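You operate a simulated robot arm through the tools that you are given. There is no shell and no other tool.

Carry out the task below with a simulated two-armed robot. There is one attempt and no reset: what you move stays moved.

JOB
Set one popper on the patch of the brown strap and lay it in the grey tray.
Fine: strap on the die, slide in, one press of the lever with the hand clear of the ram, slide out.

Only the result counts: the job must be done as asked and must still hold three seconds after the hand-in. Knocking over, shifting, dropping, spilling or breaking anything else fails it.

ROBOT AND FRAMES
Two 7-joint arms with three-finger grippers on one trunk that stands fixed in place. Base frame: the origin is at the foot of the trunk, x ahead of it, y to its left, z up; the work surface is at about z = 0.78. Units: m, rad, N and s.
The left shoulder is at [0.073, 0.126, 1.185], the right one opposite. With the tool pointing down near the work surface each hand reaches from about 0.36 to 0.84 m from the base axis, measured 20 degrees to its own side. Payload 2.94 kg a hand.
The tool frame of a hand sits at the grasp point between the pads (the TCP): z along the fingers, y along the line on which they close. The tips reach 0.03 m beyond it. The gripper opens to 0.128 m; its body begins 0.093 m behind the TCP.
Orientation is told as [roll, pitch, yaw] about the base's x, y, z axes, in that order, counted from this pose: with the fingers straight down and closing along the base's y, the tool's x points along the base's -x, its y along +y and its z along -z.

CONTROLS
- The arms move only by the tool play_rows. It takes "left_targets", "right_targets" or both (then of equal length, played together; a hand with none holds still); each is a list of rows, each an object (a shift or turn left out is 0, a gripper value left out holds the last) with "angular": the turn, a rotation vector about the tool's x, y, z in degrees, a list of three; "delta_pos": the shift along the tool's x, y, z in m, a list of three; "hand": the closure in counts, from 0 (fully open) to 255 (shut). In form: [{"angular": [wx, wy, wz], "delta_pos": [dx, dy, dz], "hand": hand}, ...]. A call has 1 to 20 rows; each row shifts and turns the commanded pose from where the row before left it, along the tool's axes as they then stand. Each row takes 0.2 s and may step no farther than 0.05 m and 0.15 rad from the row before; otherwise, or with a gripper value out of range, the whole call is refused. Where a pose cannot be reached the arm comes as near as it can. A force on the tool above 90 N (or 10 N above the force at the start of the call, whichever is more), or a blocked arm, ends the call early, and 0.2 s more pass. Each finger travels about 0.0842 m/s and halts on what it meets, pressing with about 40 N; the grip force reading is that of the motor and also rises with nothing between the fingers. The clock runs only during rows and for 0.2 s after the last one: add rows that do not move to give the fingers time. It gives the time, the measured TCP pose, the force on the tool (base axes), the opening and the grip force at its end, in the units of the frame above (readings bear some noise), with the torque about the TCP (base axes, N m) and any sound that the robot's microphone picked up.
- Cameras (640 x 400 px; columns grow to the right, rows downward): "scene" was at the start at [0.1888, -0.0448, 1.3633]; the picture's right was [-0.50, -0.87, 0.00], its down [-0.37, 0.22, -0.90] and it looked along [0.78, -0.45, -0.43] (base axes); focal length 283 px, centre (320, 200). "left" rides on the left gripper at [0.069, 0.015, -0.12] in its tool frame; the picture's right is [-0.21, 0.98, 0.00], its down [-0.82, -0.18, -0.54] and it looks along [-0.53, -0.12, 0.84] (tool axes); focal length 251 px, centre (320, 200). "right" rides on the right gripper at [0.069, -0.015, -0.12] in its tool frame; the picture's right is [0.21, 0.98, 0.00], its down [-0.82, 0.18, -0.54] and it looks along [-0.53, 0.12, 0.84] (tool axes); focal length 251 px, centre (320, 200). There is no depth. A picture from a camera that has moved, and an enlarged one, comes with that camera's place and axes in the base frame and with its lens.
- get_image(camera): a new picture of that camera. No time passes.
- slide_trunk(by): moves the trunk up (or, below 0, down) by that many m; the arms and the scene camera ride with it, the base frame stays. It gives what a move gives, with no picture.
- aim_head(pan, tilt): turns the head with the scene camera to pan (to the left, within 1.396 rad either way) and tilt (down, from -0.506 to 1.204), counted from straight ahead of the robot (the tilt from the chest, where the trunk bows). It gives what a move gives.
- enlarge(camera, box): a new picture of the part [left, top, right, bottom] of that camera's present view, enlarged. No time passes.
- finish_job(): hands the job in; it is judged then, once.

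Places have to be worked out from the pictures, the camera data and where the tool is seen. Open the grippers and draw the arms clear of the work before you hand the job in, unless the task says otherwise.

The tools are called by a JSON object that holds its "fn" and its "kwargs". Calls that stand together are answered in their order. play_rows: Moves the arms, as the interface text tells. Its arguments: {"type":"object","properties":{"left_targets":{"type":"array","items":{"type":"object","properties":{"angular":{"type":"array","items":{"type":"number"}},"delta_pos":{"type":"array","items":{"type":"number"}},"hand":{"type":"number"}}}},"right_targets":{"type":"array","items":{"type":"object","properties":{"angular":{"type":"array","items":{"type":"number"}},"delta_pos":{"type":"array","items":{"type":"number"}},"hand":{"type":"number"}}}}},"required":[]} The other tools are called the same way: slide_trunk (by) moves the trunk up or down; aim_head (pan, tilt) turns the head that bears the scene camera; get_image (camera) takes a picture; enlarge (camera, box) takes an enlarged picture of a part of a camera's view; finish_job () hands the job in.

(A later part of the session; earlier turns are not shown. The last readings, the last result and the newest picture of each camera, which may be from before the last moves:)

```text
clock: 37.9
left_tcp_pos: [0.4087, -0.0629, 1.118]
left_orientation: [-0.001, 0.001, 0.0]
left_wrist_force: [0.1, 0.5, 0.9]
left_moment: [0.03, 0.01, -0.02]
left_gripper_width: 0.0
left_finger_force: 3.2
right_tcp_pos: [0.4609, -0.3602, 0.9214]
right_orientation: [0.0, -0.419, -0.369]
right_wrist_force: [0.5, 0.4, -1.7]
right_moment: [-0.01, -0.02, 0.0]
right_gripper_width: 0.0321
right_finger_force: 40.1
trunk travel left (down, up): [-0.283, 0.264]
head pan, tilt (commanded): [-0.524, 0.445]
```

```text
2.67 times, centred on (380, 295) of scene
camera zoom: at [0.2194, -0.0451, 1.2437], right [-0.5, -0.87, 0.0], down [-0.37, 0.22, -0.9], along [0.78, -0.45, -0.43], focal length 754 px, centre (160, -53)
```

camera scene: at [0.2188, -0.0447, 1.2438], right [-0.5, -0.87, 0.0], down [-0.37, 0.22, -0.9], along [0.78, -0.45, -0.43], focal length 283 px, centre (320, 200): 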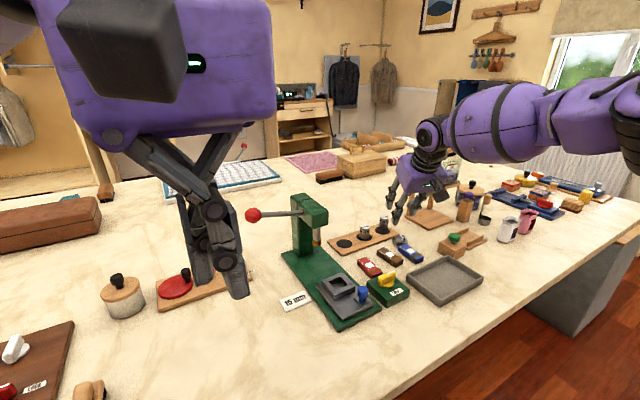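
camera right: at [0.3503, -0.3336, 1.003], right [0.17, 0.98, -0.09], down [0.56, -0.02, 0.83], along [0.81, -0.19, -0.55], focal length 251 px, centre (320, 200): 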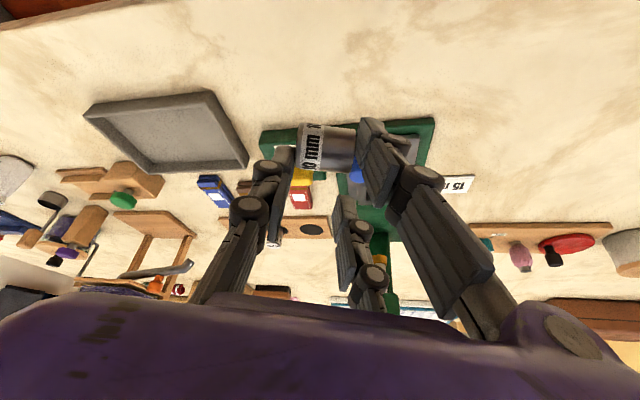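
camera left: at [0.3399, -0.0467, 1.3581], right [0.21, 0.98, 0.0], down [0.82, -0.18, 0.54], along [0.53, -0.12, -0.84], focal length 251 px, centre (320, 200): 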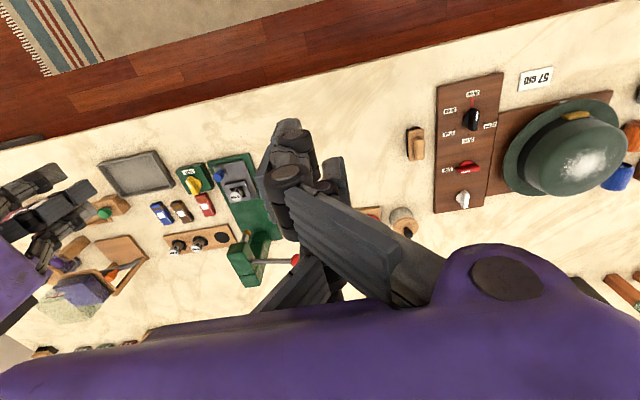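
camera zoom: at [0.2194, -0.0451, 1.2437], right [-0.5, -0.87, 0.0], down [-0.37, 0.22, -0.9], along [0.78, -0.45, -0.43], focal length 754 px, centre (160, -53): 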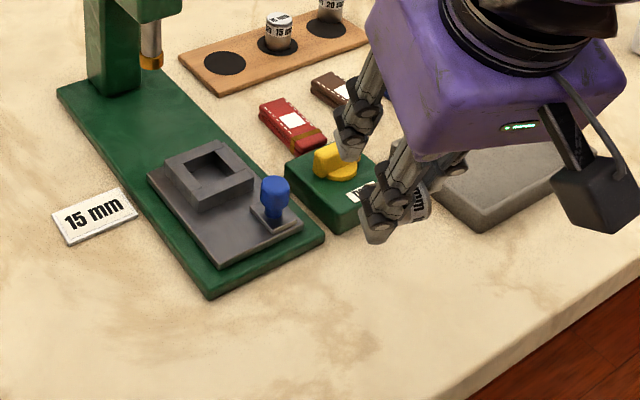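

Securely held. I lower it onto the table here, open, and rise.

{"fn": "play_rows", "kwargs": {"right_targets": [{"delta_pos": [0.0129, 0, 0.0288]}, {"delta_pos": [0.0129, 0, 0.0288]}, {"delta_pos": [0.0064, 0, 0.0144]}, {"delta_pos": [0.0057, 0, 0.0128]}, {}]}}

{"fn": "enlarge", "kwargs": {"camera": "right", "box": [240, 70, 460, 230]}}

{"fn": "enlarge", "kwargs": {"camera": "scene", "box": [340, 250, 480, 370]}}

```text
clock: 39.1
left_tcp_pos: [0.4083, -0.0628, 1.1188]
left_orientation: [-0.001, 0.001, -0.001]
left_wrist_force: [0.2, -0.5, 0.2]
left_moment: [0.0, 0.01, 0.01]
left_gripper_width: 0.0
left_finger_force: 3.0
right_tcp_pos: [0.4607, -0.3587, 0.8292]
right_orientation: [0.0, -0.42, -0.367]
right_wrist_force: [0.6, 0.1, -0.8]
right_moment: [-0.01, 0.02, 0.01]
right_gripper_width: 0.0325
right_finger_force: 39.7
trunk travel left (down, up): [-0.283, 0.264]
head pan, tilt (commanded): [-0.524, 0.445]
```

```text
2.50 times, centred on (350, 150) of right
camera zoom: at [0.3508, -0.3325, 0.9098], right [0.17, 0.98, -0.09], down [0.56, -0.02, 0.83], along [0.81, -0.19, -0.55], focal length 629 px, centre (245, 325)
```

zoom: 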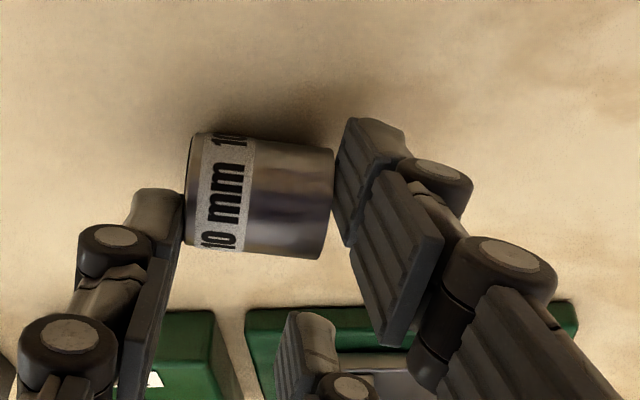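

```text
3.33 times, centred on (410, 310) of scene
camera zoom: at [0.2192, -0.0448, 1.2437], right [-0.5, -0.87, 0.0], down [-0.37, 0.22, -0.9], along [0.78, -0.45, -0.43], focal length 942 px, centre (20, -167)
```

zoom: 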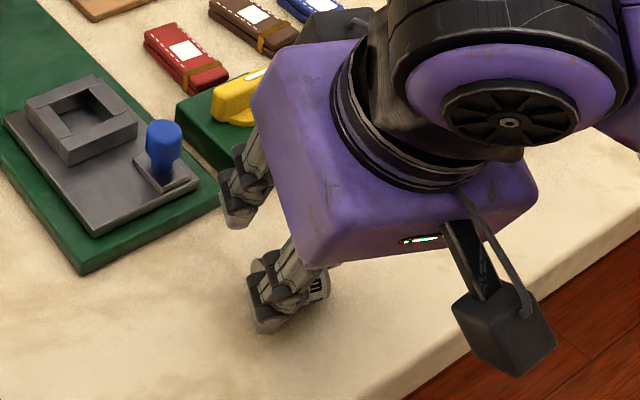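

{"fn": "play_rows", "kwargs": {"right_targets": [{"delta_pos": [0.0012, 0, 0.0027]}, {}, {"hand": 190}, {"hand": 175}, {"hand": 150}, {"hand": 135}, {}, {"delta_pos": [-0.0136, 0, -0.0304]}, {"delta_pos": [-0.0136, 0, -0.0304]}, {"delta_pos": [-0.0136, 0, -0.0304]}, {}]}}

{"fn": "get_image", "kwargs": {"camera": "right"}}

{"fn": "enlarge", "kwargs": {"camera": "right", "box": [240, 40, 440, 180]}}

```text
clock: 41.5
left_tcp_pos: [0.4091, -0.0624, 1.1187]
left_orientation: [0.0, -0.001, 0.0]
left_wrist_force: [-0.1, -0.5, 0.6]
left_moment: [-0.01, 0.0, 0.01]
left_gripper_width: 0.0
left_finger_force: 2.9
right_tcp_pos: [0.4607, -0.3585, 0.9232]
right_orientation: [0.001, -0.419, -0.367]
right_wrist_force: [-0.1, 0.3, 0.1]
right_moment: [-0.02, 0.03, 0.01]
right_gripper_width: 0.0604
right_finger_force: 0.2
trunk travel left (down, up): [-0.283, 0.264]
head pan, tilt (commanded): [-0.524, 0.445]
```

```text
taken
camera right: at [0.3512, -0.3329, 1.0053], right [0.17, 0.98, -0.09], down [0.56, -0.02, 0.83], along [0.81, -0.19, -0.55], focal length 251 px, centre (320, 200)
```

right: 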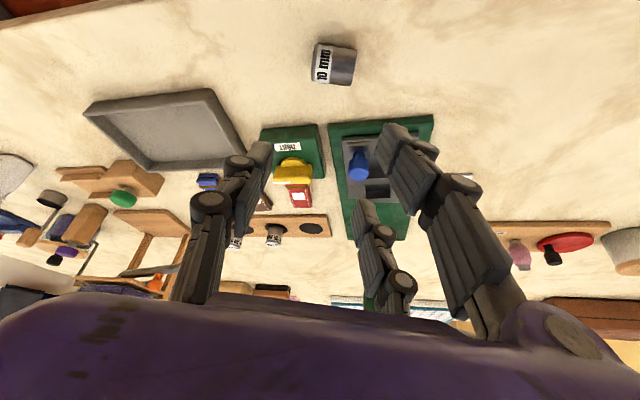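

```text
2.86 times, centred on (340, 110) of right
camera zoom: at [0.3512, -0.3329, 1.0053], right [0.17, 0.98, -0.09], down [0.56, -0.02, 0.83], along [0.81, -0.19, -0.55], focal length 718 px, centre (263, 457)
```

zoom: 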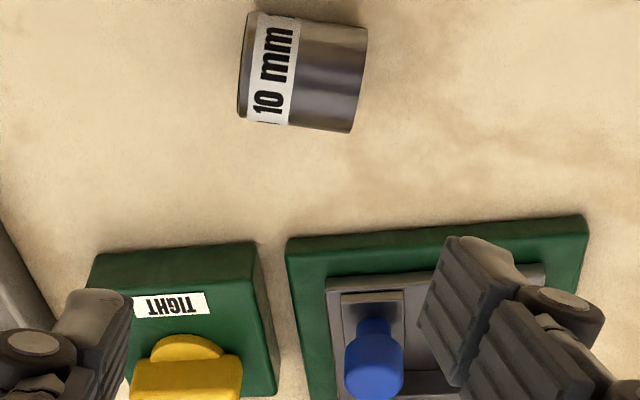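

The die lies at [0.462, -0.359], base end toward +y. To stand it up with the natural forward pitch of the wrist I need its base end toward the robot, so I set the hand vertical, aligned with the die's axis, for another end grip and a quarter turn.

{"fn": "play_rows", "kwargs": {"right_targets": [{"angular": [0, 8.03, 0]}, {"angular": [0, 8.03, 0]}, {"angular": [0, 8.03, 0]}, {"angular": [0, 0, -6]}, {"delta_pos": [-0.0075, 0, 0.035]}, {"delta_pos": [-0.0074, 0, 0.035]}, {}]}}

{"fn": "get_image", "kwargs": {"camera": "right"}}

{"fn": "enlarge", "kwargs": {"camera": "right", "box": [230, 90, 420, 220]}}

```text
clock: 43.1
left_tcp_pos: [0.4072, -0.0628, 1.1194]
left_orientation: [-0.001, 0.0, 0.001]
left_wrist_force: [-0.3, -0.6, 0.0]
left_moment: [0.02, -0.04, -0.03]
left_gripper_width: 0.0
left_finger_force: 2.3
right_tcp_pos: [0.4737, -0.3652, 0.8573]
right_orientation: [-0.002, 0.001, -0.262]
right_wrist_force: [-0.2, 0.3, -0.9]
right_moment: [0.04, 0.03, 0.0]
right_gripper_width: 0.0602
right_finger_force: 0.1
trunk travel left (down, up): [-0.283, 0.264]
head pan, tilt (commanded): [-0.524, 0.445]
```

```text
taken
camera right: at [0.4044, -0.3608, 0.9758], right [0.05, 1.0, 0.0], down [0.84, -0.04, 0.54], along [0.54, -0.02, -0.84], focal length 251 px, centre (320, 200)
```

right: 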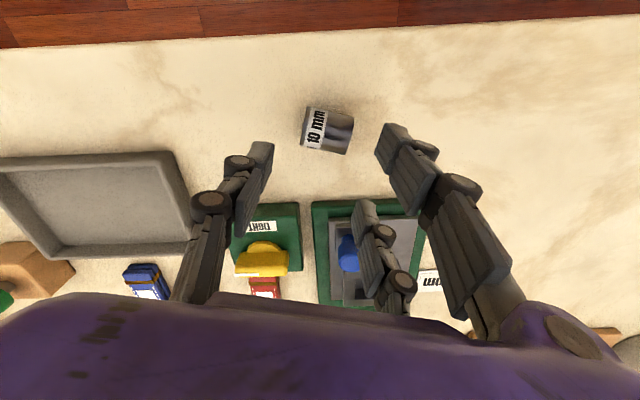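

```text
3.08 times, centred on (325, 155) of right
camera zoom: at [0.4044, -0.3608, 0.9758], right [0.05, 1.0, 0.0], down [0.84, -0.04, 0.54], along [0.54, -0.02, -0.84], focal length 774 px, centre (305, 338)
```

zoom: 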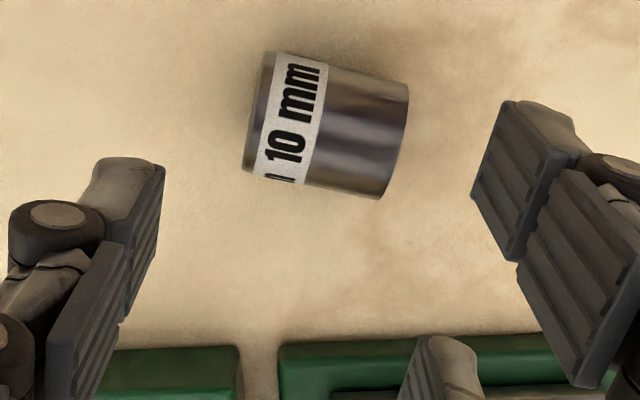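

The die is lined up exactly with the closing axis. I descend, grip its ends, lift slightly and check.

{"fn": "play_rows", "kwargs": {"right_targets": [{"delta_pos": [0, 0.002, 0.03]}, {"delta_pos": [0, 0, 0.0095]}, {}, {"hand": 170}, {"hand": 190}, {"hand": 210}, {"hand": 255}, {"hand": 255}, {"delta_pos": [0, 0, -0.01]}, {"delta_pos": [0, 0, -0.02]}, {}]}}

{"fn": "enlarge", "kwargs": {"camera": "right", "box": [230, 90, 420, 220]}}

```text
clock: 45.5
left_tcp_pos: [0.4092, -0.0633, 1.1186]
left_orientation: [0.0, -0.001, 0.0]
left_wrist_force: [0.3, 0.2, 0.5]
left_moment: [0.0, -0.02, 0.03]
left_gripper_width: 0.0002
left_finger_force: 2.8
right_tcp_pos: [0.4758, -0.362, 0.8461]
right_orientation: [-0.001, 0.002, -0.262]
right_wrist_force: [-0.3, -0.5, -0.9]
right_moment: [-0.02, 0.03, 0.03]
right_gripper_width: 0.0326
right_finger_force: 40.5
trunk travel left (down, up): [-0.283, 0.264]
head pan, tilt (commanded): [-0.524, 0.445]
```

```text
3.08 times, centred on (325, 155) of right
camera zoom: at [0.4046, -0.3586, 0.9658], right [0.05, 1.0, 0.0], down [0.84, -0.04, 0.54], along [0.54, -0.02, -0.84], focal length 774 px, centre (305, 338)
```

zoom: 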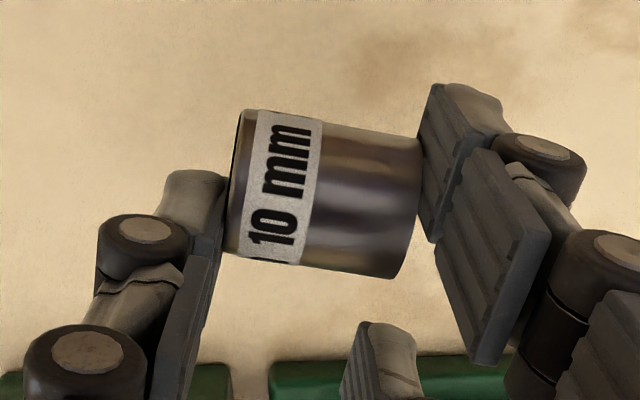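

Held. I shift a little toward the robot for room and yaw the hand by +85° so the base end points to the robot, then look.

{"fn": "play_rows", "kwargs": {"right_targets": [{"delta_pos": [0.0435, -0.0117, 0]}, {"angular": [0, 0, -7.73]}, {"angular": [0, 0, -7.73]}, {"angular": [0, 0, -7.73]}, {"angular": [0, 0, -7.73]}, {"angular": [0, 0, -7.73]}, {"angular": [0, 0, -7.73]}, {"angular": [0, 0, -7.73]}, {"angular": [0, 0, -7.73]}, {"angular": [0, 0, -7.73]}, {"angular": [0, 0, -7.73]}, {"angular": [0, 0, -7.73]}, {}]}}

{"fn": "enlarge", "kwargs": {"camera": "right", "box": [230, 90, 420, 220]}}

{"fn": "get_image", "kwargs": {"camera": "scene"}}

```text
clock: 48.3
left_tcp_pos: [0.4079, -0.0626, 1.1189]
left_orientation: [-0.001, -0.001, 0.001]
left_wrist_force: [0.4, -0.1, 0.0]
left_moment: [0.01, 0.01, 0.01]
left_gripper_width: 0.0002
left_finger_force: 2.8
right_tcp_pos: [0.4295, -0.3609, 0.8461]
right_orientation: [0.003, -0.001, 1.222]
right_wrist_force: [0.3, -0.4, -2.0]
right_moment: [0.05, 0.01, 0.01]
right_gripper_width: 0.0325
right_finger_force: 40.0
trunk travel left (down, up): [-0.283, 0.264]
head pan, tilt (commanded): [-0.524, 0.445]
```

```text
3.08 times, centred on (325, 155) of right
camera zoom: at [0.421, -0.4312, 0.9662], right [-0.99, 0.13, 0.0], down [0.11, 0.83, 0.54], along [0.07, 0.54, -0.84], focal length 774 px, centre (305, 338)
```

zoom: 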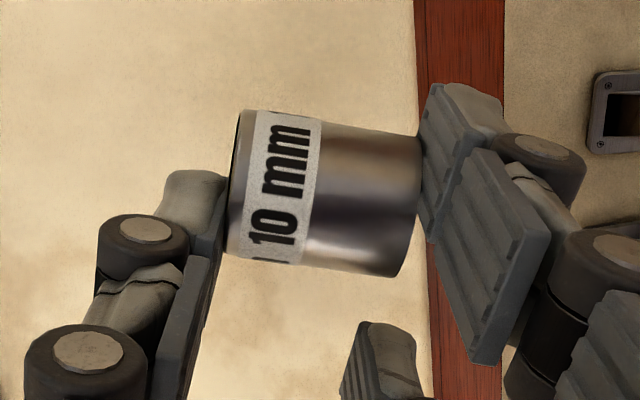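

```text
taken
camera scene: at [0.2192, -0.0449, 1.2437], right [-0.5, -0.87, 0.0], down [-0.37, 0.22, -0.9], along [0.78, -0.45, -0.43], focal length 283 px, centre (320, 200)
```

scene: 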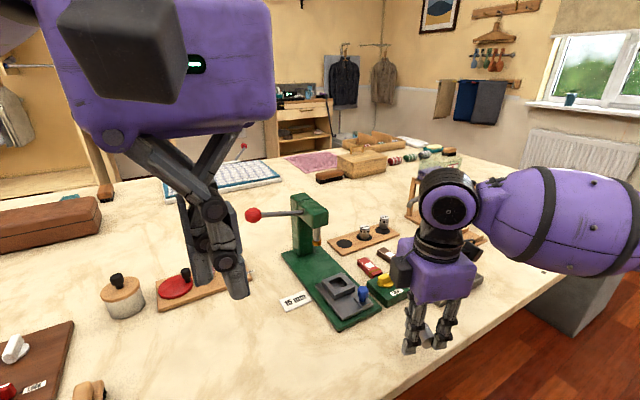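

The table edge shows at x≈0.40, so I first move the die further onto the table (to about [0.475, -0.33]), then lower and release it.

{"fn": "play_rows", "kwargs": {"right_targets": [{"delta_pos": [-0.029, -0.016, 0]}, {"delta_pos": [-0.029, -0.016, 0]}, {}, {"delta_pos": [0, 0, 0.02]}, {"delta_pos": [0, 0, 0.0095]}, {}, {"hand": 185}, {"hand": 175}, {"hand": 165}, {}]}}

{"fn": "enlarge", "kwargs": {"camera": "right", "box": [230, 90, 420, 220]}}

```text
clock: 50.5
left_tcp_pos: [0.4086, -0.0631, 1.1175]
left_orientation: [0.001, 0.001, 0.001]
left_wrist_force: [0.0, -0.1, 0.7]
left_moment: [-0.01, 0.02, -0.02]
left_gripper_width: 0.0
left_finger_force: 3.0
right_tcp_pos: [0.4808, -0.3163, 0.8162]
right_orientation: [0.001, 0.001, 1.222]
right_wrist_force: [0.7, -0.6, 0.2]
right_moment: [0.02, 0.0, 0.0]
right_gripper_width: 0.0451
right_finger_force: 0.1
trunk travel left (down, up): [-0.283, 0.264]
head pan, tilt (commanded): [-0.524, 0.445]
```

```text
3.08 times, centred on (325, 155) of right
camera zoom: at [0.4718, -0.3875, 0.9359], right [-0.99, 0.13, 0.0], down [0.11, 0.83, 0.54], along [0.07, 0.54, -0.84], focal length 774 px, centre (305, 338)
```

zoom: 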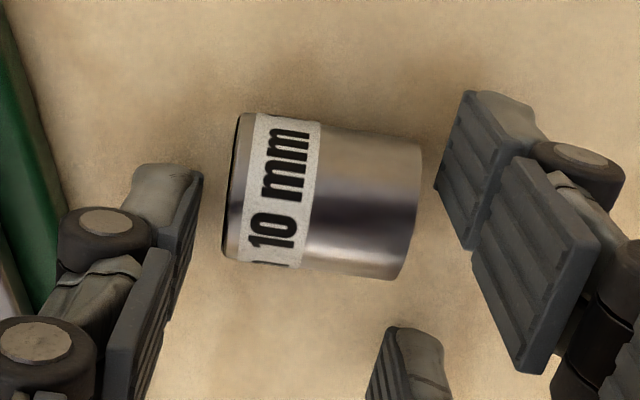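

Released; the die lies at [0.477, -0.328]. It is a bit close to the press for the next grip, so I re-close, shift it 22 mm toward the robot, release and rise.

{"fn": "play_rows", "kwargs": {"right_targets": [{"hand": 190}, {"hand": 215}, {"hand": 240}, {"hand": 240}, {"delta_pos": [0, 0, -0.006]}, {"delta_pos": [0.0075, 0.0207, 0]}, {"delta_pos": [0, 0, 0.006]}, {}, {"hand": 185}, {"hand": 175}, {"hand": 160}, {}]}}

{"fn": "enlarge", "kwargs": {"camera": "right", "box": [230, 90, 420, 220]}}

```text
clock: 53.1
left_tcp_pos: [0.4092, -0.0624, 1.1191]
left_orientation: [-0.001, 0.001, 0.0]
left_wrist_force: [0.4, 0.2, 0.1]
left_moment: [-0.01, -0.03, -0.03]
left_gripper_width: 0.0
left_finger_force: 3.1
right_tcp_pos: [0.4579, -0.317, 0.8155]
right_orientation: [0.002, 0.0, 1.222]
right_wrist_force: [-0.4, -0.1, 0.0]
right_moment: [-0.01, -0.01, -0.01]
right_gripper_width: 0.0478
right_finger_force: 0.0
trunk travel left (down, up): [-0.283, 0.264]
head pan, tilt (commanded): [-0.524, 0.445]
```

```text
3.08 times, centred on (325, 155) of right
camera zoom: at [0.4491, -0.3876, 0.9357], right [-0.99, 0.13, 0.0], down [0.11, 0.83, 0.54], along [0.07, 0.54, -0.84], focal length 774 px, centre (305, 338)
```

zoom: 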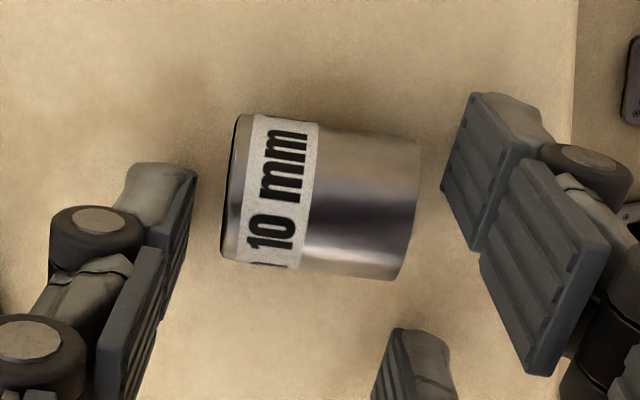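

Good. I rise, yaw the hand to lie across the die (yaw -16.6°), pre-tilt 8°, and hover over it.

{"fn": "play_rows", "kwargs": {"right_targets": [{"delta_pos": [0, 0, -0.05]}, {"delta_pos": [0, 0, -0.05]}, {"angular": [0, 0, 7.87]}, {"angular": [0, 0, 7.87]}, {"angular": [0, 0, 7.87]}, {"angular": [0, 0, 7.87]}, {"angular": [0, 0, 7.87]}, {"angular": [0, 0, 7.87]}, {"angular": [0, 0, 7.87]}, {"angular": [0, 0, 7.87]}, {"angular": [0, 0, 7.87]}, {"angular": [0, 0, 7.87]}, {"angular": [0, 0, 7.87]}, {"angular": [0, 8, 0]}, {"delta_pos": [-0.0147, -0.0058, 0.033]}, {"delta_pos": [-0.0147, -0.0058, 0.033]}, {}]}}

{"fn": "get_image", "kwargs": {"camera": "right"}}

{"fn": "enlarge", "kwargs": {"camera": "right", "box": [230, 80, 420, 210]}}

```text
clock: 56.7
left_tcp_pos: [0.4081, -0.062, 1.1175]
left_orientation: [0.0, 0.0, -0.001]
left_wrist_force: [-0.4, -0.7, -0.8]
left_moment: [0.0, -0.04, -0.01]
left_gripper_width: 0.0
left_finger_force: 2.7
right_tcp_pos: [0.4728, -0.3348, 0.8473]
right_orientation: [0.001, 0.139, -0.289]
right_wrist_force: [0.6, -0.1, -0.5]
right_moment: [-0.02, 0.01, 0.04]
right_gripper_width: 0.0477
right_finger_force: 0.0
trunk travel left (down, up): [-0.283, 0.264]
head pan, tilt (commanded): [-0.524, 0.445]
```

```text
taken
camera right: at [0.4186, -0.3343, 0.9752], right [0.08, 1.0, 0.03], down [0.9, -0.08, 0.42], along [0.42, 0.0, -0.91], focal length 251 px, centre (320, 200)
```

right: 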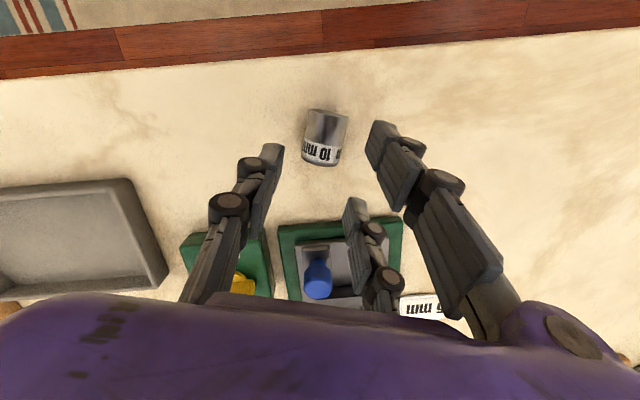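

```text
3.08 times, centred on (325, 145) of right
camera zoom: at [0.4186, -0.3343, 0.9752], right [0.08, 1.0, 0.03], down [0.9, -0.08, 0.42], along [0.42, 0.0, -0.91], focal length 774 px, centre (305, 369)
```

zoom: 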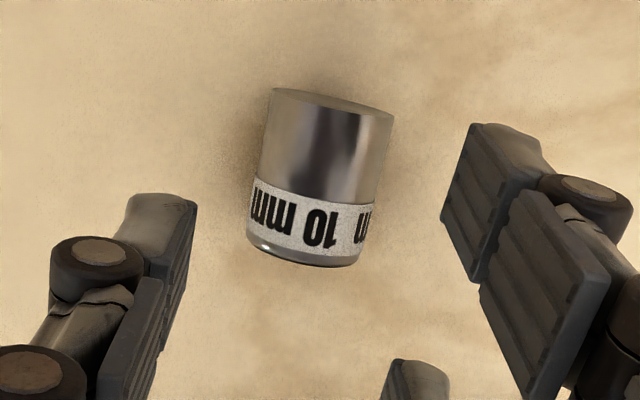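

The die is well aligned under the hand, base end toward the robot. I descend and grip it across its diameter.

{"fn": "play_rows", "kwargs": {"right_targets": [{"delta_pos": [-0.0031, 0.0003, 0.015]}, {"delta_pos": [-0.0031, 0.0003, 0.0149]}, {}, {"hand": 190}, {"hand": 205}, {"hand": 220}, {"hand": 255}, {"hand": 255}]}}

{"fn": "enlarge", "kwargs": {"camera": "right", "box": [230, 90, 420, 220]}}

```text
clock: 58.5
left_tcp_pos: [0.408, -0.0622, 1.1192]
left_orientation: [0.0, 0.0, 0.001]
left_wrist_force: [-0.4, 0.4, 0.7]
left_moment: [-0.02, 0.03, -0.01]
left_gripper_width: 0.0
left_finger_force: 3.0
right_tcp_pos: [0.4758, -0.3343, 0.8168]
right_orientation: [0.001, 0.141, -0.289]
right_wrist_force: [1.2, -0.2, 1.1]
right_moment: [-0.02, 0.01, -0.02]
right_gripper_width: 0.0261
right_finger_force: 40.3
trunk travel left (down, up): [-0.283, 0.264]
head pan, tilt (commanded): [-0.524, 0.445]
```

```text
3.08 times, centred on (325, 155) of right
camera zoom: at [0.4223, -0.3351, 0.9445], right [0.08, 1.0, 0.03], down [0.9, -0.08, 0.42], along [0.42, 0.0, -0.91], focal length 774 px, centre (305, 338)
```

zoom: 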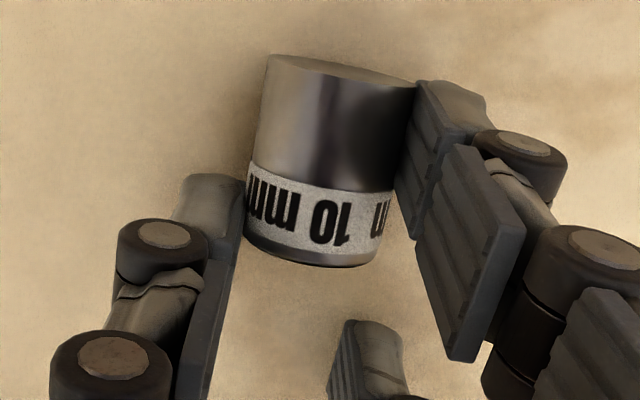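

Gripped at 26 mm. I lift it and start pitching the hand outward to bring the die's base down, watching reach and hold.

{"fn": "play_rows", "kwargs": {"right_targets": [{"delta_pos": [0.0028, 0, -0.0198]}, {"delta_pos": [0.0056, 0, -0.0396]}, {"delta_pos": [0.0056, 0, -0.0396]}, {"angular": [0, -7.5, 0]}, {"angular": [0, -7.5, 0]}, {"angular": [0, -7.5, 0]}, {"angular": [0, -7.5, 0]}, {}]}}

{"fn": "enlarge", "kwargs": {"camera": "right", "box": [230, 90, 420, 220]}}

{"fn": "get_image", "kwargs": {"camera": "scene"}}

```text
clock: 60.3
left_tcp_pos: [0.4084, -0.0619, 1.1186]
left_orientation: [-0.001, 0.0, -0.001]
left_wrist_force: [-0.3, 1.1, 0.1]
left_moment: [-0.02, -0.01, -0.03]
left_gripper_width: 0.0
left_finger_force: 3.1
right_tcp_pos: [0.4753, -0.3358, 0.9176]
right_orientation: [-0.001, -0.384, -0.289]
right_wrist_force: [-0.4, -1.2, -1.2]
right_moment: [0.03, -0.01, 0.0]
right_gripper_width: 0.0262
right_finger_force: 39.7
trunk travel left (down, up): [-0.283, 0.264]
head pan, tilt (commanded): [-0.524, 0.445]
```

```text
3.08 times, centred on (325, 155) of right
camera zoom: at [0.3671, -0.3184, 1.0023], right [0.09, 0.99, -0.08], down [0.59, 0.01, 0.81], along [0.8, -0.12, -0.58], focal length 774 px, centre (305, 338)
```

zoom: 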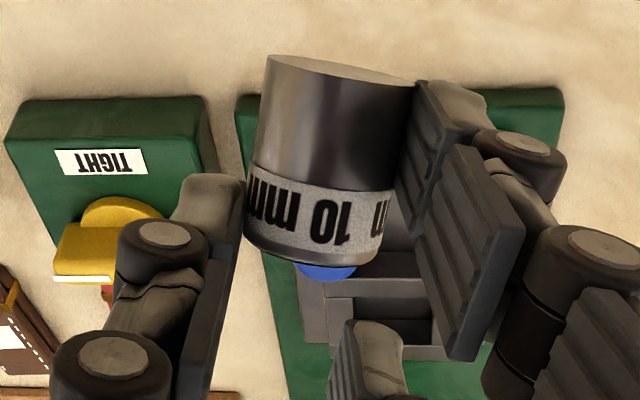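

```text
taken
camera scene: at [0.2194, -0.0449, 1.2437], right [-0.5, -0.87, 0.0], down [-0.37, 0.22, -0.9], along [0.78, -0.45, -0.43], focal length 283 px, centre (320, 200)
```

scene: 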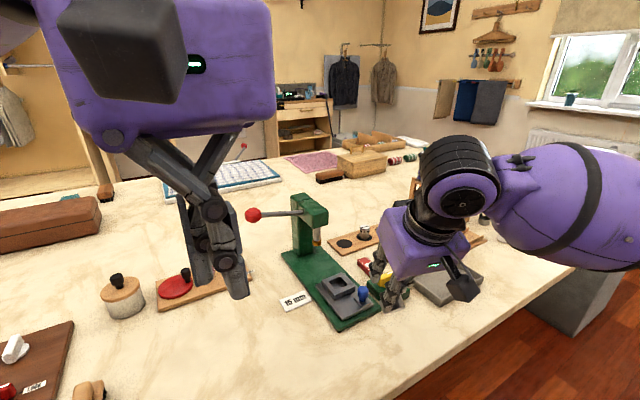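

This cross grip is rock steady (the die hasn't shifted in the image). I can therefore take the die straight to its rack seat leaning, and let it settle upright there. I yaw to 0° and pitch on to 55°.

{"fn": "play_rows", "kwargs": {"right_targets": [{"angular": [-3.1, 0, -7.7]}, {"angular": [-3.1, 0, -7.7]}, {"angular": [0, -8.25, 0]}, {"angular": [0, -8.25, 0]}, {"angular": [0, -8.25, 0]}, {"angular": [0, -8.25, 0]}, {}]}}

{"fn": "get_image", "kwargs": {"camera": "right"}}

{"fn": "get_image", "kwargs": {"camera": "scene"}}

```text
clock: 61.9
left_tcp_pos: [0.4092, -0.0632, 1.1176]
left_orientation: [0.001, -0.001, 0.0]
left_wrist_force: [-0.5, 0.3, -0.3]
left_moment: [0.02, 0.01, -0.03]
left_gripper_width: 0.0
left_finger_force: 2.9
right_tcp_pos: [0.4786, -0.3475, 0.9269]
right_orientation: [-0.017, -0.695, -0.027]
right_wrist_force: [0.6, -0.5, -1.2]
right_moment: [0.03, 0.02, 0.04]
right_gripper_width: 0.0264
right_finger_force: 40.1
right hand out of reach, approached as far as the arm can: row 4, 5, 6
trunk travel left (down, up): [-0.283, 0.264]
head pan, tilt (commanded): [-0.524, 0.445]
```

```text
taken
camera right: at [0.3484, -0.3571, 0.9748], right [-0.13, 0.98, -0.15], down [0.29, 0.18, 0.94], along [0.95, 0.08, -0.31], focal length 251 px, centre (320, 200)
```

right: 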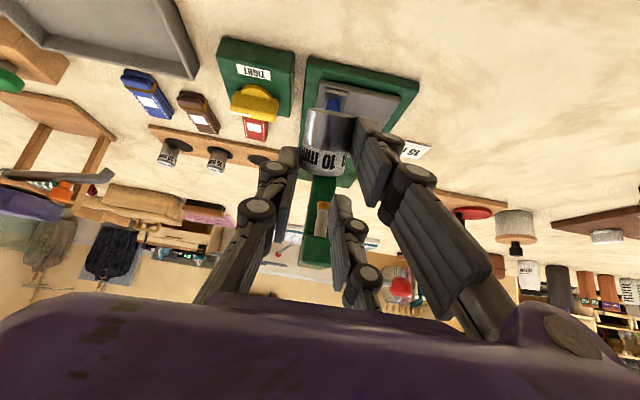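

```text
taken
camera scene: at [0.2191, -0.0449, 1.2437], right [-0.5, -0.87, 0.0], down [-0.37, 0.22, -0.9], along [0.78, -0.45, -0.43], focal length 283 px, centre (320, 200)
```

scene: 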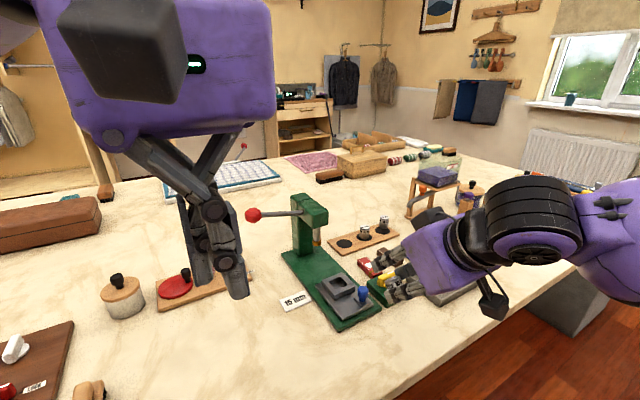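

The arm was too folded for that pitch this close in. I carry the die outward past the knob first, then complete the pitch there.

{"fn": "play_rows", "kwargs": {"right_targets": [{"delta_pos": [0, -0.047, 0]}, {"delta_pos": [0, -0.047, 0]}, {"delta_pos": [-0.0307, 0, 0.0256]}, {"delta_pos": [-0.0307, 0, 0.0256]}, {"delta_pos": [-0.0307, 0, 0.0256]}, {"delta_pos": [-0.0307, 0, 0.0256]}, {"delta_pos": [-0.0307, 0, 0.0256]}, {"angular": [-1.73, 0, -0.51]}, {"angular": [0, -7.6, 0]}, {"angular": [0, -7.6, 0]}, {}]}}

{"fn": "get_image", "kwargs": {"camera": "right"}}

{"fn": "enlarge", "kwargs": {"camera": "scene", "box": [320, 180, 480, 300]}}

```text
clock: 64.3
left_tcp_pos: [0.4082, -0.0618, 1.1194]
left_orientation: [0.0, -0.001, 0.0]
left_wrist_force: [-0.4, 0.5, -0.3]
left_moment: [0.02, -0.01, -0.01]
left_gripper_width: 0.0002
left_finger_force: 3.0
right_tcp_pos: [0.6742, -0.4487, 0.9281]
right_orientation: [0.007, -0.962, -0.016]
right_wrist_force: [1.0, 0.4, -1.2]
right_moment: [-0.02, 0.02, -0.03]
right_gripper_width: 0.0257
right_finger_force: 40.1
trunk travel left (down, up): [-0.283, 0.264]
head pan, tilt (commanded): [-0.524, 0.445]
```

```text
taken
camera right: at [0.5366, -0.4628, 0.9398], right [-0.11, 0.98, -0.17], down [0.03, 0.18, 0.98], along [0.99, 0.1, -0.05], focal length 251 px, centre (320, 200)
```

right: 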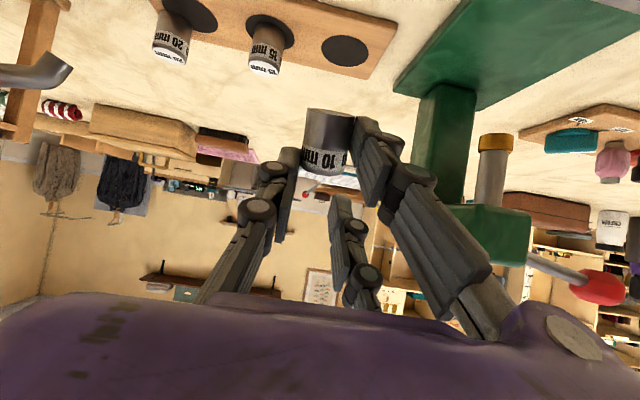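

```text
3.33 times, centred on (400, 240) of scene
camera zoom: at [0.2193, -0.0445, 1.2437], right [-0.5, -0.87, 0.0], down [-0.37, 0.22, -0.9], along [0.78, -0.45, -0.43], focal length 942 px, centre (53, 67)
```

zoom: 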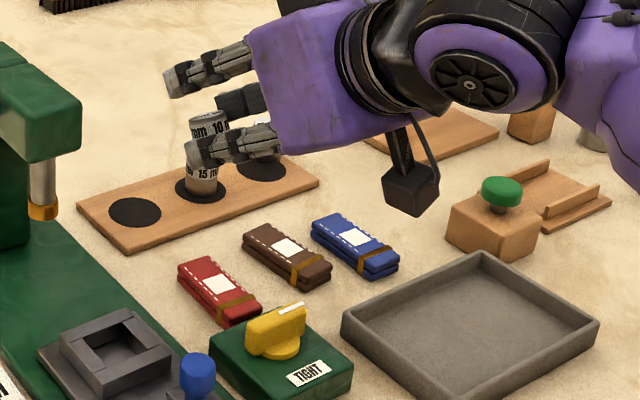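

The hand now holds the die leaning at about 27°, label up, and the wrist view confirms the empty seat at [0.764, -0.441]. I pitch 3° more and move to hover over the seat.

{"fn": "play_rows", "kwargs": {"right_targets": [{"angular": [-0.76, -2.9, -0.48]}, {"delta_pos": [-0.0017, 0.003, 0.0329]}, {"delta_pos": [-0.0017, 0.003, 0.0329]}, {"delta_pos": [-0.0017, 0.003, 0.0329]}, {}]}}

{"fn": "get_image", "kwargs": {"camera": "right"}}

{"fn": "enlarge", "kwargs": {"camera": "scene", "box": [310, 180, 470, 300]}}

```text
clock: 65.5
left_tcp_pos: [0.4085, -0.0634, 1.1195]
left_orientation: [0.0, -0.002, -0.001]
left_wrist_force: [-0.7, -0.4, 1.4]
left_moment: [0.02, -0.02, 0.04]
left_gripper_width: 0.0
left_finger_force: 2.9
right_tcp_pos: [0.7613, -0.4411, 0.881]
right_orientation: [0.005, -1.014, -0.003]
right_wrist_force: [0.4, 0.6, -1.3]
right_moment: [-0.02, -0.02, 0.01]
right_gripper_width: 0.0262
right_finger_force: 40.3
trunk travel left (down, up): [-0.283, 0.264]
head pan, tilt (commanded): [-0.524, 0.445]
```

```text
taken
camera right: at [0.6234, -0.4555, 0.8861], right [-0.12, 0.98, -0.18], down [-0.02, 0.18, 0.98], along [0.99, 0.12, 0.0], focal length 251 px, centre (320, 200)
```

right: 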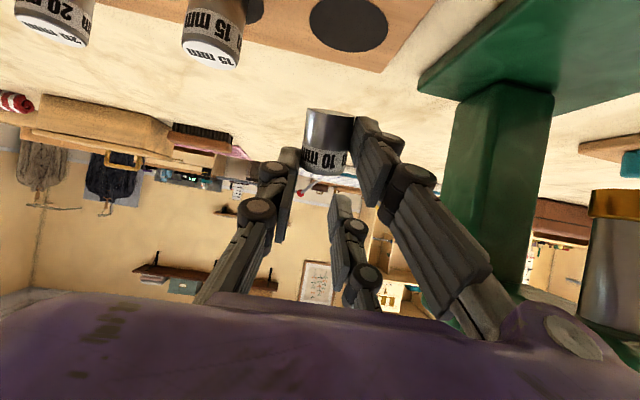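

```text
3.33 times, centred on (390, 240) of scene
camera zoom: at [0.2185, -0.0448, 1.2439], right [-0.5, -0.87, 0.0], down [-0.37, 0.22, -0.9], along [0.78, -0.45, -0.43], focal length 942 px, centre (87, 67)
```

zoom: 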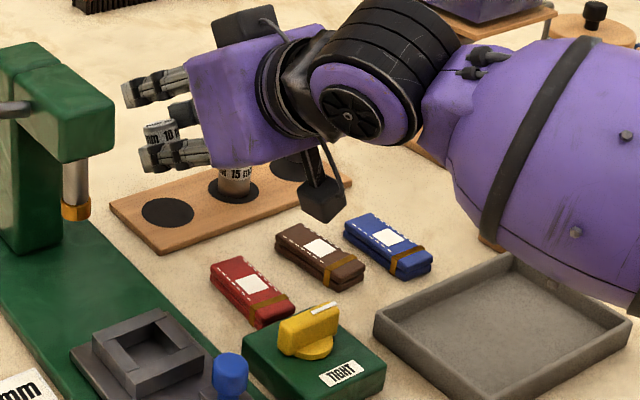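

Everything is clear below. I lower the die to just above the seat in steps.

{"fn": "play_rows", "kwargs": {"right_targets": [{"delta_pos": [0.0212, 0, 0.01325]}, {"delta_pos": [0.0127, 0, 0.008]}, {}]}}

{"fn": "get_image", "kwargs": {"camera": "right"}}

{"fn": "enlarge", "kwargs": {"camera": "scene", "box": [310, 190, 430, 280]}}

{"fn": "enlarge", "kwargs": {"camera": "left", "box": [60, 150, 300, 300]}}

```text
clock: 66.3
left_tcp_pos: [0.4082, -0.0631, 1.1189]
left_orientation: [0.001, 0.001, 0.0]
left_wrist_force: [0.3, -1.0, -0.4]
left_moment: [0.04, 0.0, 0.01]
left_gripper_width: 0.0
left_finger_force: 2.7
right_tcp_pos: [0.7608, -0.4408, 0.8411]
right_orientation: [0.008, -1.012, -0.002]
right_wrist_force: [-0.2, -0.5, -1.1]
right_moment: [0.01, 0.01, 0.01]
right_gripper_width: 0.026
right_finger_force: 40.2
trunk travel left (down, up): [-0.283, 0.264]
head pan, tilt (commanded): [-0.524, 0.445]
```

```text
taken
camera right: at [0.6227, -0.456, 0.8451], right [-0.12, 0.98, -0.18], down [-0.02, 0.18, 0.98], along [0.99, 0.12, 0.0], focal length 251 px, centre (320, 200)
```

right: 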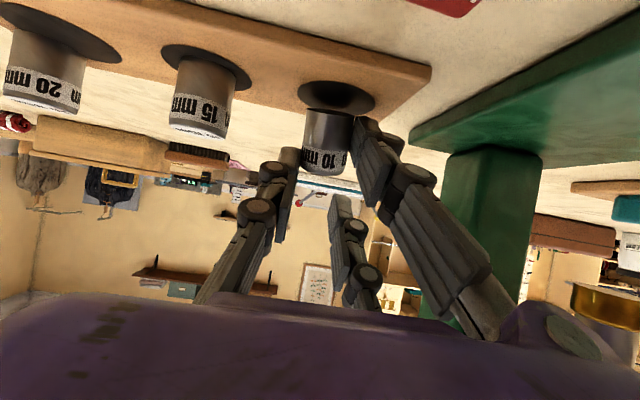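

```text
4.44 times, centred on (370, 235) of scene
camera zoom: at [0.2192, -0.0449, 1.2437], right [-0.5, -0.87, 0.0], down [-0.37, 0.22, -0.9], along [0.78, -0.45, -0.43], focal length 1257 px, centre (98, 44)
```

zoom: 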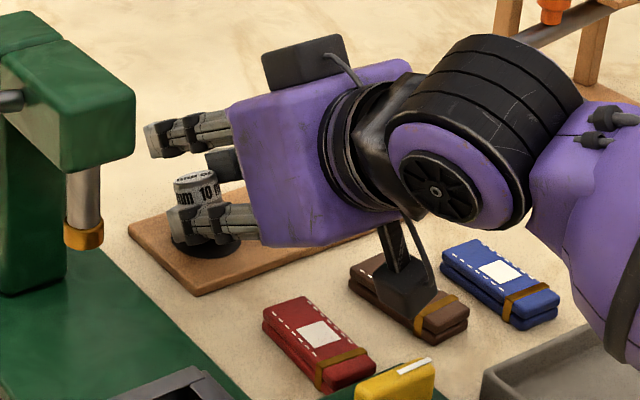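

```text
2.67 times, centred on (180, 225) of left
camera zoom: at [0.3399, -0.0468, 1.238], right [0.21, 0.98, 0.0], down [0.82, -0.18, 0.54], along [0.53, -0.12, -0.84], focal length 670 px, centre (693, 133)
```

zoom: 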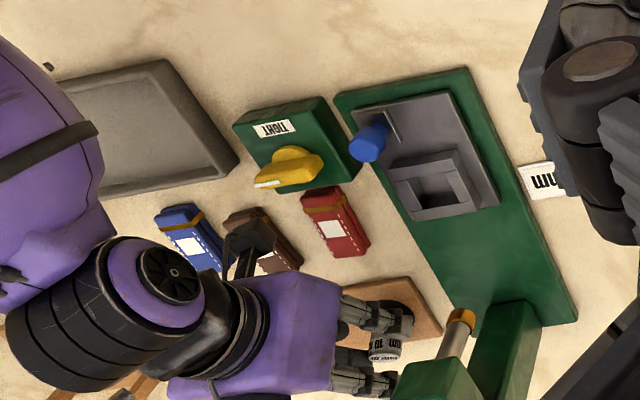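

The die hangs just above its seat and the hand is clear of everything. I lower in 2 mm steps feeling for contact.

{"fn": "play_rows", "kwargs": {"right_targets": [{"delta_pos": [0.0017, 0, 0.00106]}, {"delta_pos": [0.0017, 0, 0.00106]}, {}]}}

{"fn": "enlarge", "kwargs": {"camera": "right", "box": [250, 60, 430, 200]}}

```text
clock: 67.1
left_tcp_pos: [0.4079, -0.0616, 1.1201]
left_orientation: [0.0, 0.001, 0.001]
left_wrist_force: [0.0, -0.6, -0.6]
left_moment: [-0.01, -0.02, -0.01]
left_gripper_width: 0.0001
left_finger_force: 2.9
right_tcp_pos: [0.76, -0.4387, 0.8383]
right_orientation: [0.005, -1.017, 0.0]
right_wrist_force: [3.5, -2.8, 9.5]
right_moment: [-0.12, -0.34, -0.05]
right_gripper_width: 0.026
right_finger_force: 40.1
trunk travel left (down, up): [-0.283, 0.264]
head pan, tilt (commanded): [-0.524, 0.445]
```

```text
2.86 times, centred on (340, 130) of right
camera zoom: at [0.6224, -0.4552, 0.8429], right [-0.12, 0.98, -0.18], down [-0.03, 0.18, 0.98], along [0.99, 0.12, 0.01], focal length 718 px, centre (263, 400)
```

zoom: 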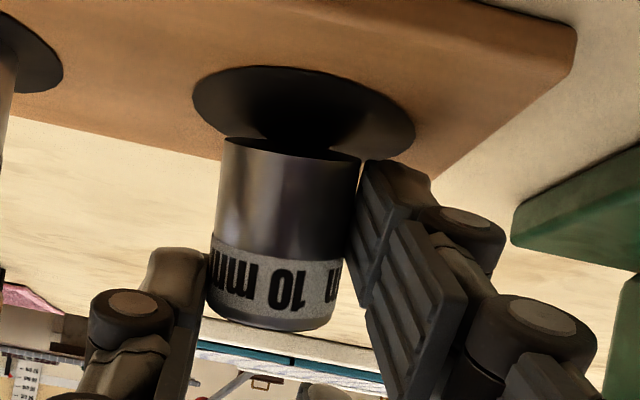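

Contact (about 10 N). I ease up 1 mm and open the fingers gently so the die settles upright.

{"fn": "play_rows", "kwargs": {"right_targets": [{"delta_pos": [-0.0008, 0, -0.0005]}, {"hand": 205}, {"hand": 200}, {"hand": 195}, {"hand": 188}, {"hand": 180}, {"hand": 170}, {}]}}

{"fn": "enlarge", "kwargs": {"camera": "right", "box": [250, 60, 430, 200]}}

{"fn": "enlarge", "kwargs": {"camera": "scene", "box": [310, 190, 430, 280]}}

```text
clock: 68.9
left_tcp_pos: [0.4085, -0.061, 1.1185]
left_orientation: [0.0, -0.001, 0.0]
left_wrist_force: [0.3, -0.6, 0.5]
left_moment: [0.04, -0.02, 0.01]
left_gripper_width: 0.0
left_finger_force: 3.1
right_tcp_pos: [0.7606, -0.4392, 0.8363]
right_orientation: [0.007, -1.013, 0.0]
right_wrist_force: [0.6, 0.5, 0.0]
right_moment: [0.0, 0.0, -0.01]
right_gripper_width: 0.0424
right_finger_force: 0.0
trunk travel left (down, up): [-0.283, 0.264]
head pan, tilt (commanded): [-0.524, 0.445]
```

```text
2.86 times, centred on (340, 130) of right
camera zoom: at [0.6225, -0.4552, 0.8413], right [-0.12, 0.98, -0.18], down [-0.02, 0.18, 0.98], along [0.99, 0.12, 0.0], focal length 718 px, centre (263, 400)
```

zoom: 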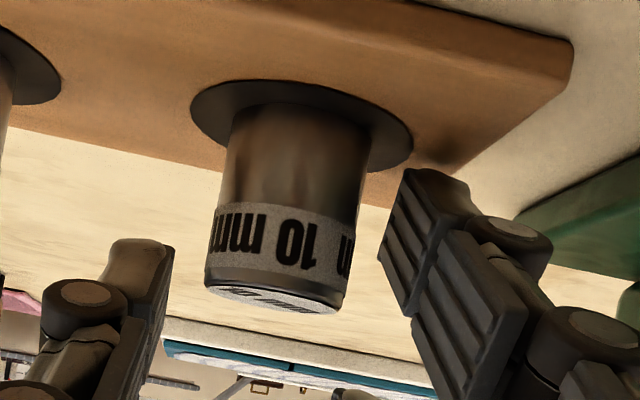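

```text
4.44 times, centred on (370, 235) of scene
camera zoom: at [0.2192, -0.0448, 1.2437], right [-0.5, -0.87, 0.0], down [-0.37, 0.22, -0.9], along [0.78, -0.45, -0.43], focal length 1257 px, centre (98, 44)
```

zoom: 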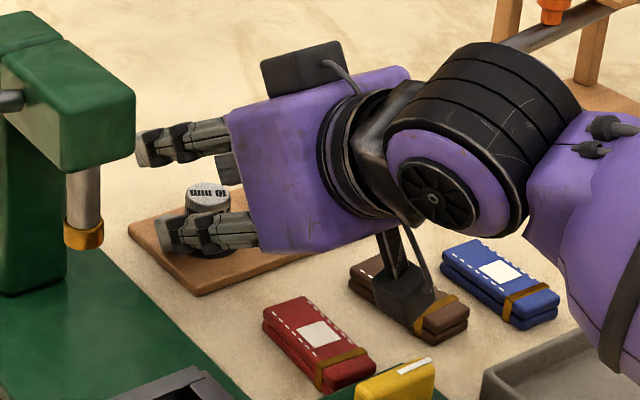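

The 10 mm die now stands upright in the rack's empty seat. I back the hand straight off along its fingers and look at the rack and straps.

{"fn": "play_rows", "kwargs": {"right_targets": [{"delta_pos": [0, 0, -0.02]}, {"delta_pos": [0, 0, -0.04]}, {"delta_pos": [-0.03, 0, -0.03]}, {"delta_pos": [-0.03, 0, -0.02]}, {}]}}

{"fn": "get_image", "kwargs": {"camera": "right"}}

{"fn": "enlarge", "kwargs": {"camera": "scene", "box": [310, 200, 450, 310]}}

```text
clock: 70.1
left_tcp_pos: [0.4086, -0.0623, 1.1186]
left_orientation: [-0.001, 0.001, 0.0]
left_wrist_force: [0.1, 0.3, -0.1]
left_moment: [0.0, 0.01, -0.01]
left_gripper_width: 0.0
left_finger_force: 2.8
right_tcp_pos: [0.6989, -0.4399, 0.947]
right_orientation: [0.007, -1.01, -0.001]
right_wrist_force: [0.4, -0.1, 0.6]
right_moment: [0.0, 0.0, 0.03]
right_gripper_width: 0.0428
right_finger_force: 0.0
trunk travel left (down, up): [-0.283, 0.264]
head pan, tilt (commanded): [-0.524, 0.445]
```

```text
taken
camera right: at [0.5609, -0.4558, 0.9513], right [-0.12, 0.98, -0.18], down [-0.02, 0.18, 0.98], along [0.99, 0.12, 0.0], focal length 251 px, centre (320, 200)
```

right: 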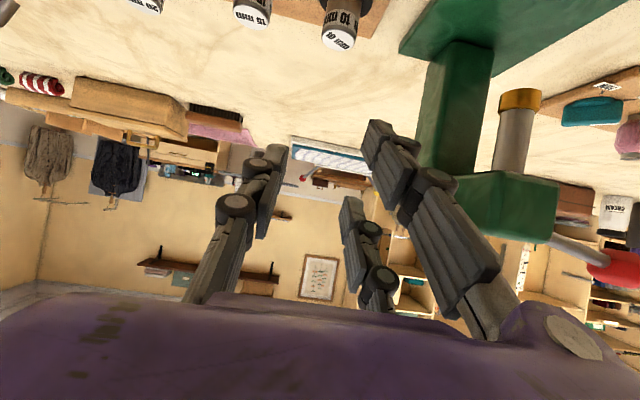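

```text
3.64 times, centred on (380, 255) of scene
camera zoom: at [0.2194, -0.045, 1.2436], right [-0.5, -0.87, 0.0], down [-0.37, 0.22, -0.9], along [0.78, -0.45, -0.43], focal length 1028 px, centre (102, 0)
```

zoom: 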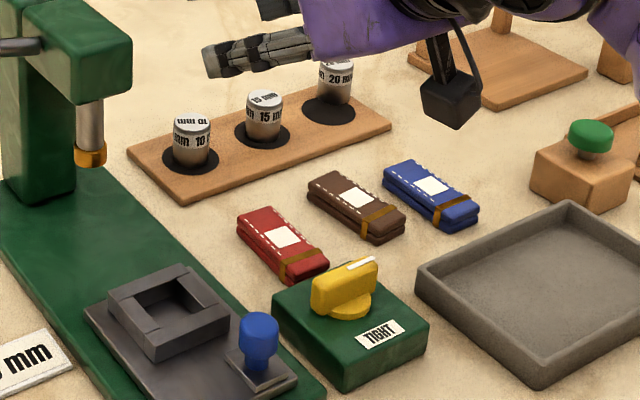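

The 10 mm die stands centred in its seat. I pull the hand back and reduce its pitch to look down on the rack and measure the displaced 20 mm die.

{"fn": "play_rows", "kwargs": {"right_targets": [{"delta_pos": [-0.0053, -0.015, -0.0387]}, {"delta_pos": [-0.0053, -0.015, -0.0387]}, {"angular": [0, 7, 0]}, {"angular": [0, 7, 0]}, {"angular": [0, 7, 0]}, {"angular": [0, 7, 0]}, {}]}}

{"fn": "get_image", "kwargs": {"camera": "right"}}

{"fn": "enlarge", "kwargs": {"camera": "right", "box": [170, 60, 380, 190]}}

{"fn": "enlarge", "kwargs": {"camera": "scene", "box": [350, 200, 430, 280]}}

```text
clock: 71.7
left_tcp_pos: [0.4087, -0.0642, 1.1177]
left_orientation: [0.0, -0.001, 0.001]
left_wrist_force: [0.0, 0.5, 0.1]
left_moment: [0.01, -0.05, 0.02]
left_gripper_width: 0.0
left_finger_force: 3.4
right_tcp_pos: [0.6381, -0.4708, 0.9946]
right_orientation: [0.007, -0.522, 0.001]
right_wrist_force: [0.5, -0.1, 0.1]
right_moment: [0.05, -0.02, 0.0]
right_gripper_width: 0.0424
right_finger_force: 0.0
trunk travel left (down, up): [-0.283, 0.264]
head pan, tilt (commanded): [-0.524, 0.445]
```

```text
taken
camera right: at [0.5201, -0.4865, 1.0649], right [-0.19, 0.98, -0.1], down [0.44, 0.18, 0.88], along [0.88, 0.12, -0.47], focal length 251 px, centre (320, 200)
```

right: 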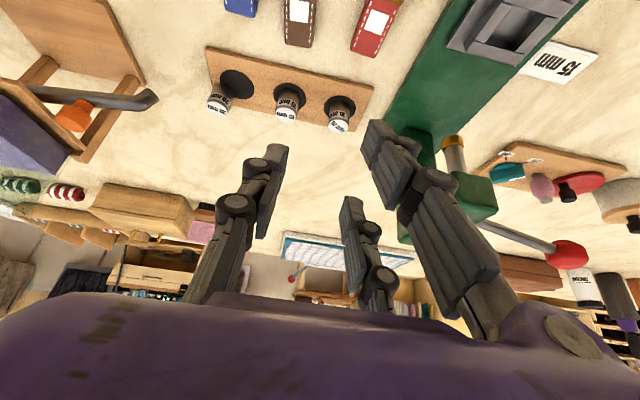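

```text
3.05 times, centred on (275, 125) of right
camera zoom: at [0.5201, -0.4865, 1.0649], right [-0.19, 0.98, -0.1], down [0.44, 0.18, 0.88], along [0.88, 0.12, -0.47], focal length 766 px, centre (457, 429)
```

zoom: 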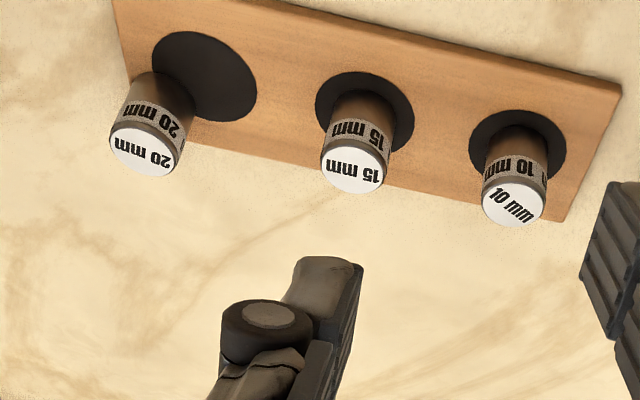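

```text
5.00 times, centred on (390, 240) of scene
camera zoom: at [0.2192, -0.0453, 1.2437], right [-0.5, -0.87, 0.0], down [-0.37, 0.22, -0.9], along [0.78, -0.45, -0.43], focal length 1414 px, centre (-30, 0)
```

zoom: 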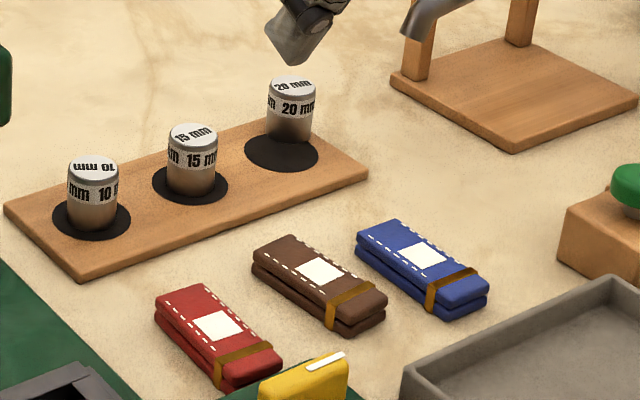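

The 20 mm die sits about 17 mm outward and 21 mm to the right of its seat centre ([0.766, -0.583]). I turn the hand to yaw -50°, pitch 58°, so I can close lightly around it and draw it straight back onto its seat.

{"fn": "play_rows", "kwargs": {"right_targets": [{"hand": 150, "angular": [4.17, 0, 7.22]}, {"angular": [4.17, 0, 7.22]}, {"angular": [4.17, 0, 7.22]}, {"angular": [4.17, 0, 7.22]}, {"angular": [4.17, 0, 7.22]}, {"angular": [4.17, 0, 7.22]}, {"angular": [0, -7, 0]}, {"angular": [0, -7, 0]}, {"angular": [0, -7, 0]}, {"angular": [0, -7, 0]}, {}]}}

{"fn": "get_image", "kwargs": {"camera": "scene"}}

```text
clock: 74.1
left_tcp_pos: [0.4084, -0.0632, 1.1184]
left_orientation: [0.0, 0.0, 0.0]
left_wrist_force: [-0.2, -0.9, 0.8]
left_moment: [0.02, 0.0, -0.02]
left_gripper_width: 0.0001
left_finger_force: 2.9
right_tcp_pos: [0.6394, -0.4702, 0.997]
right_orientation: [0.004, -1.009, -0.872]
right_wrist_force: [-0.5, -0.2, -0.6]
right_moment: [-0.02, 0.02, -0.02]
right_gripper_width: 0.0528
right_finger_force: 0.0
trunk travel left (down, up): [-0.283, 0.264]
head pan, tilt (commanded): [-0.524, 0.445]
```

```text
taken
camera scene: at [0.219, -0.0447, 1.2438], right [-0.5, -0.87, 0.0], down [-0.37, 0.22, -0.9], along [0.78, -0.45, -0.43], focal length 283 px, centre (320, 200)
```

scene: 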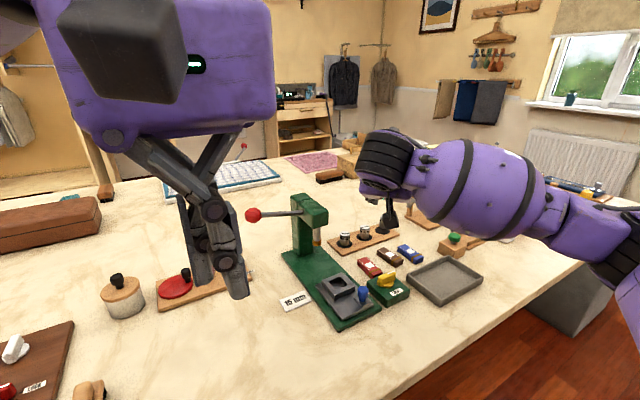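

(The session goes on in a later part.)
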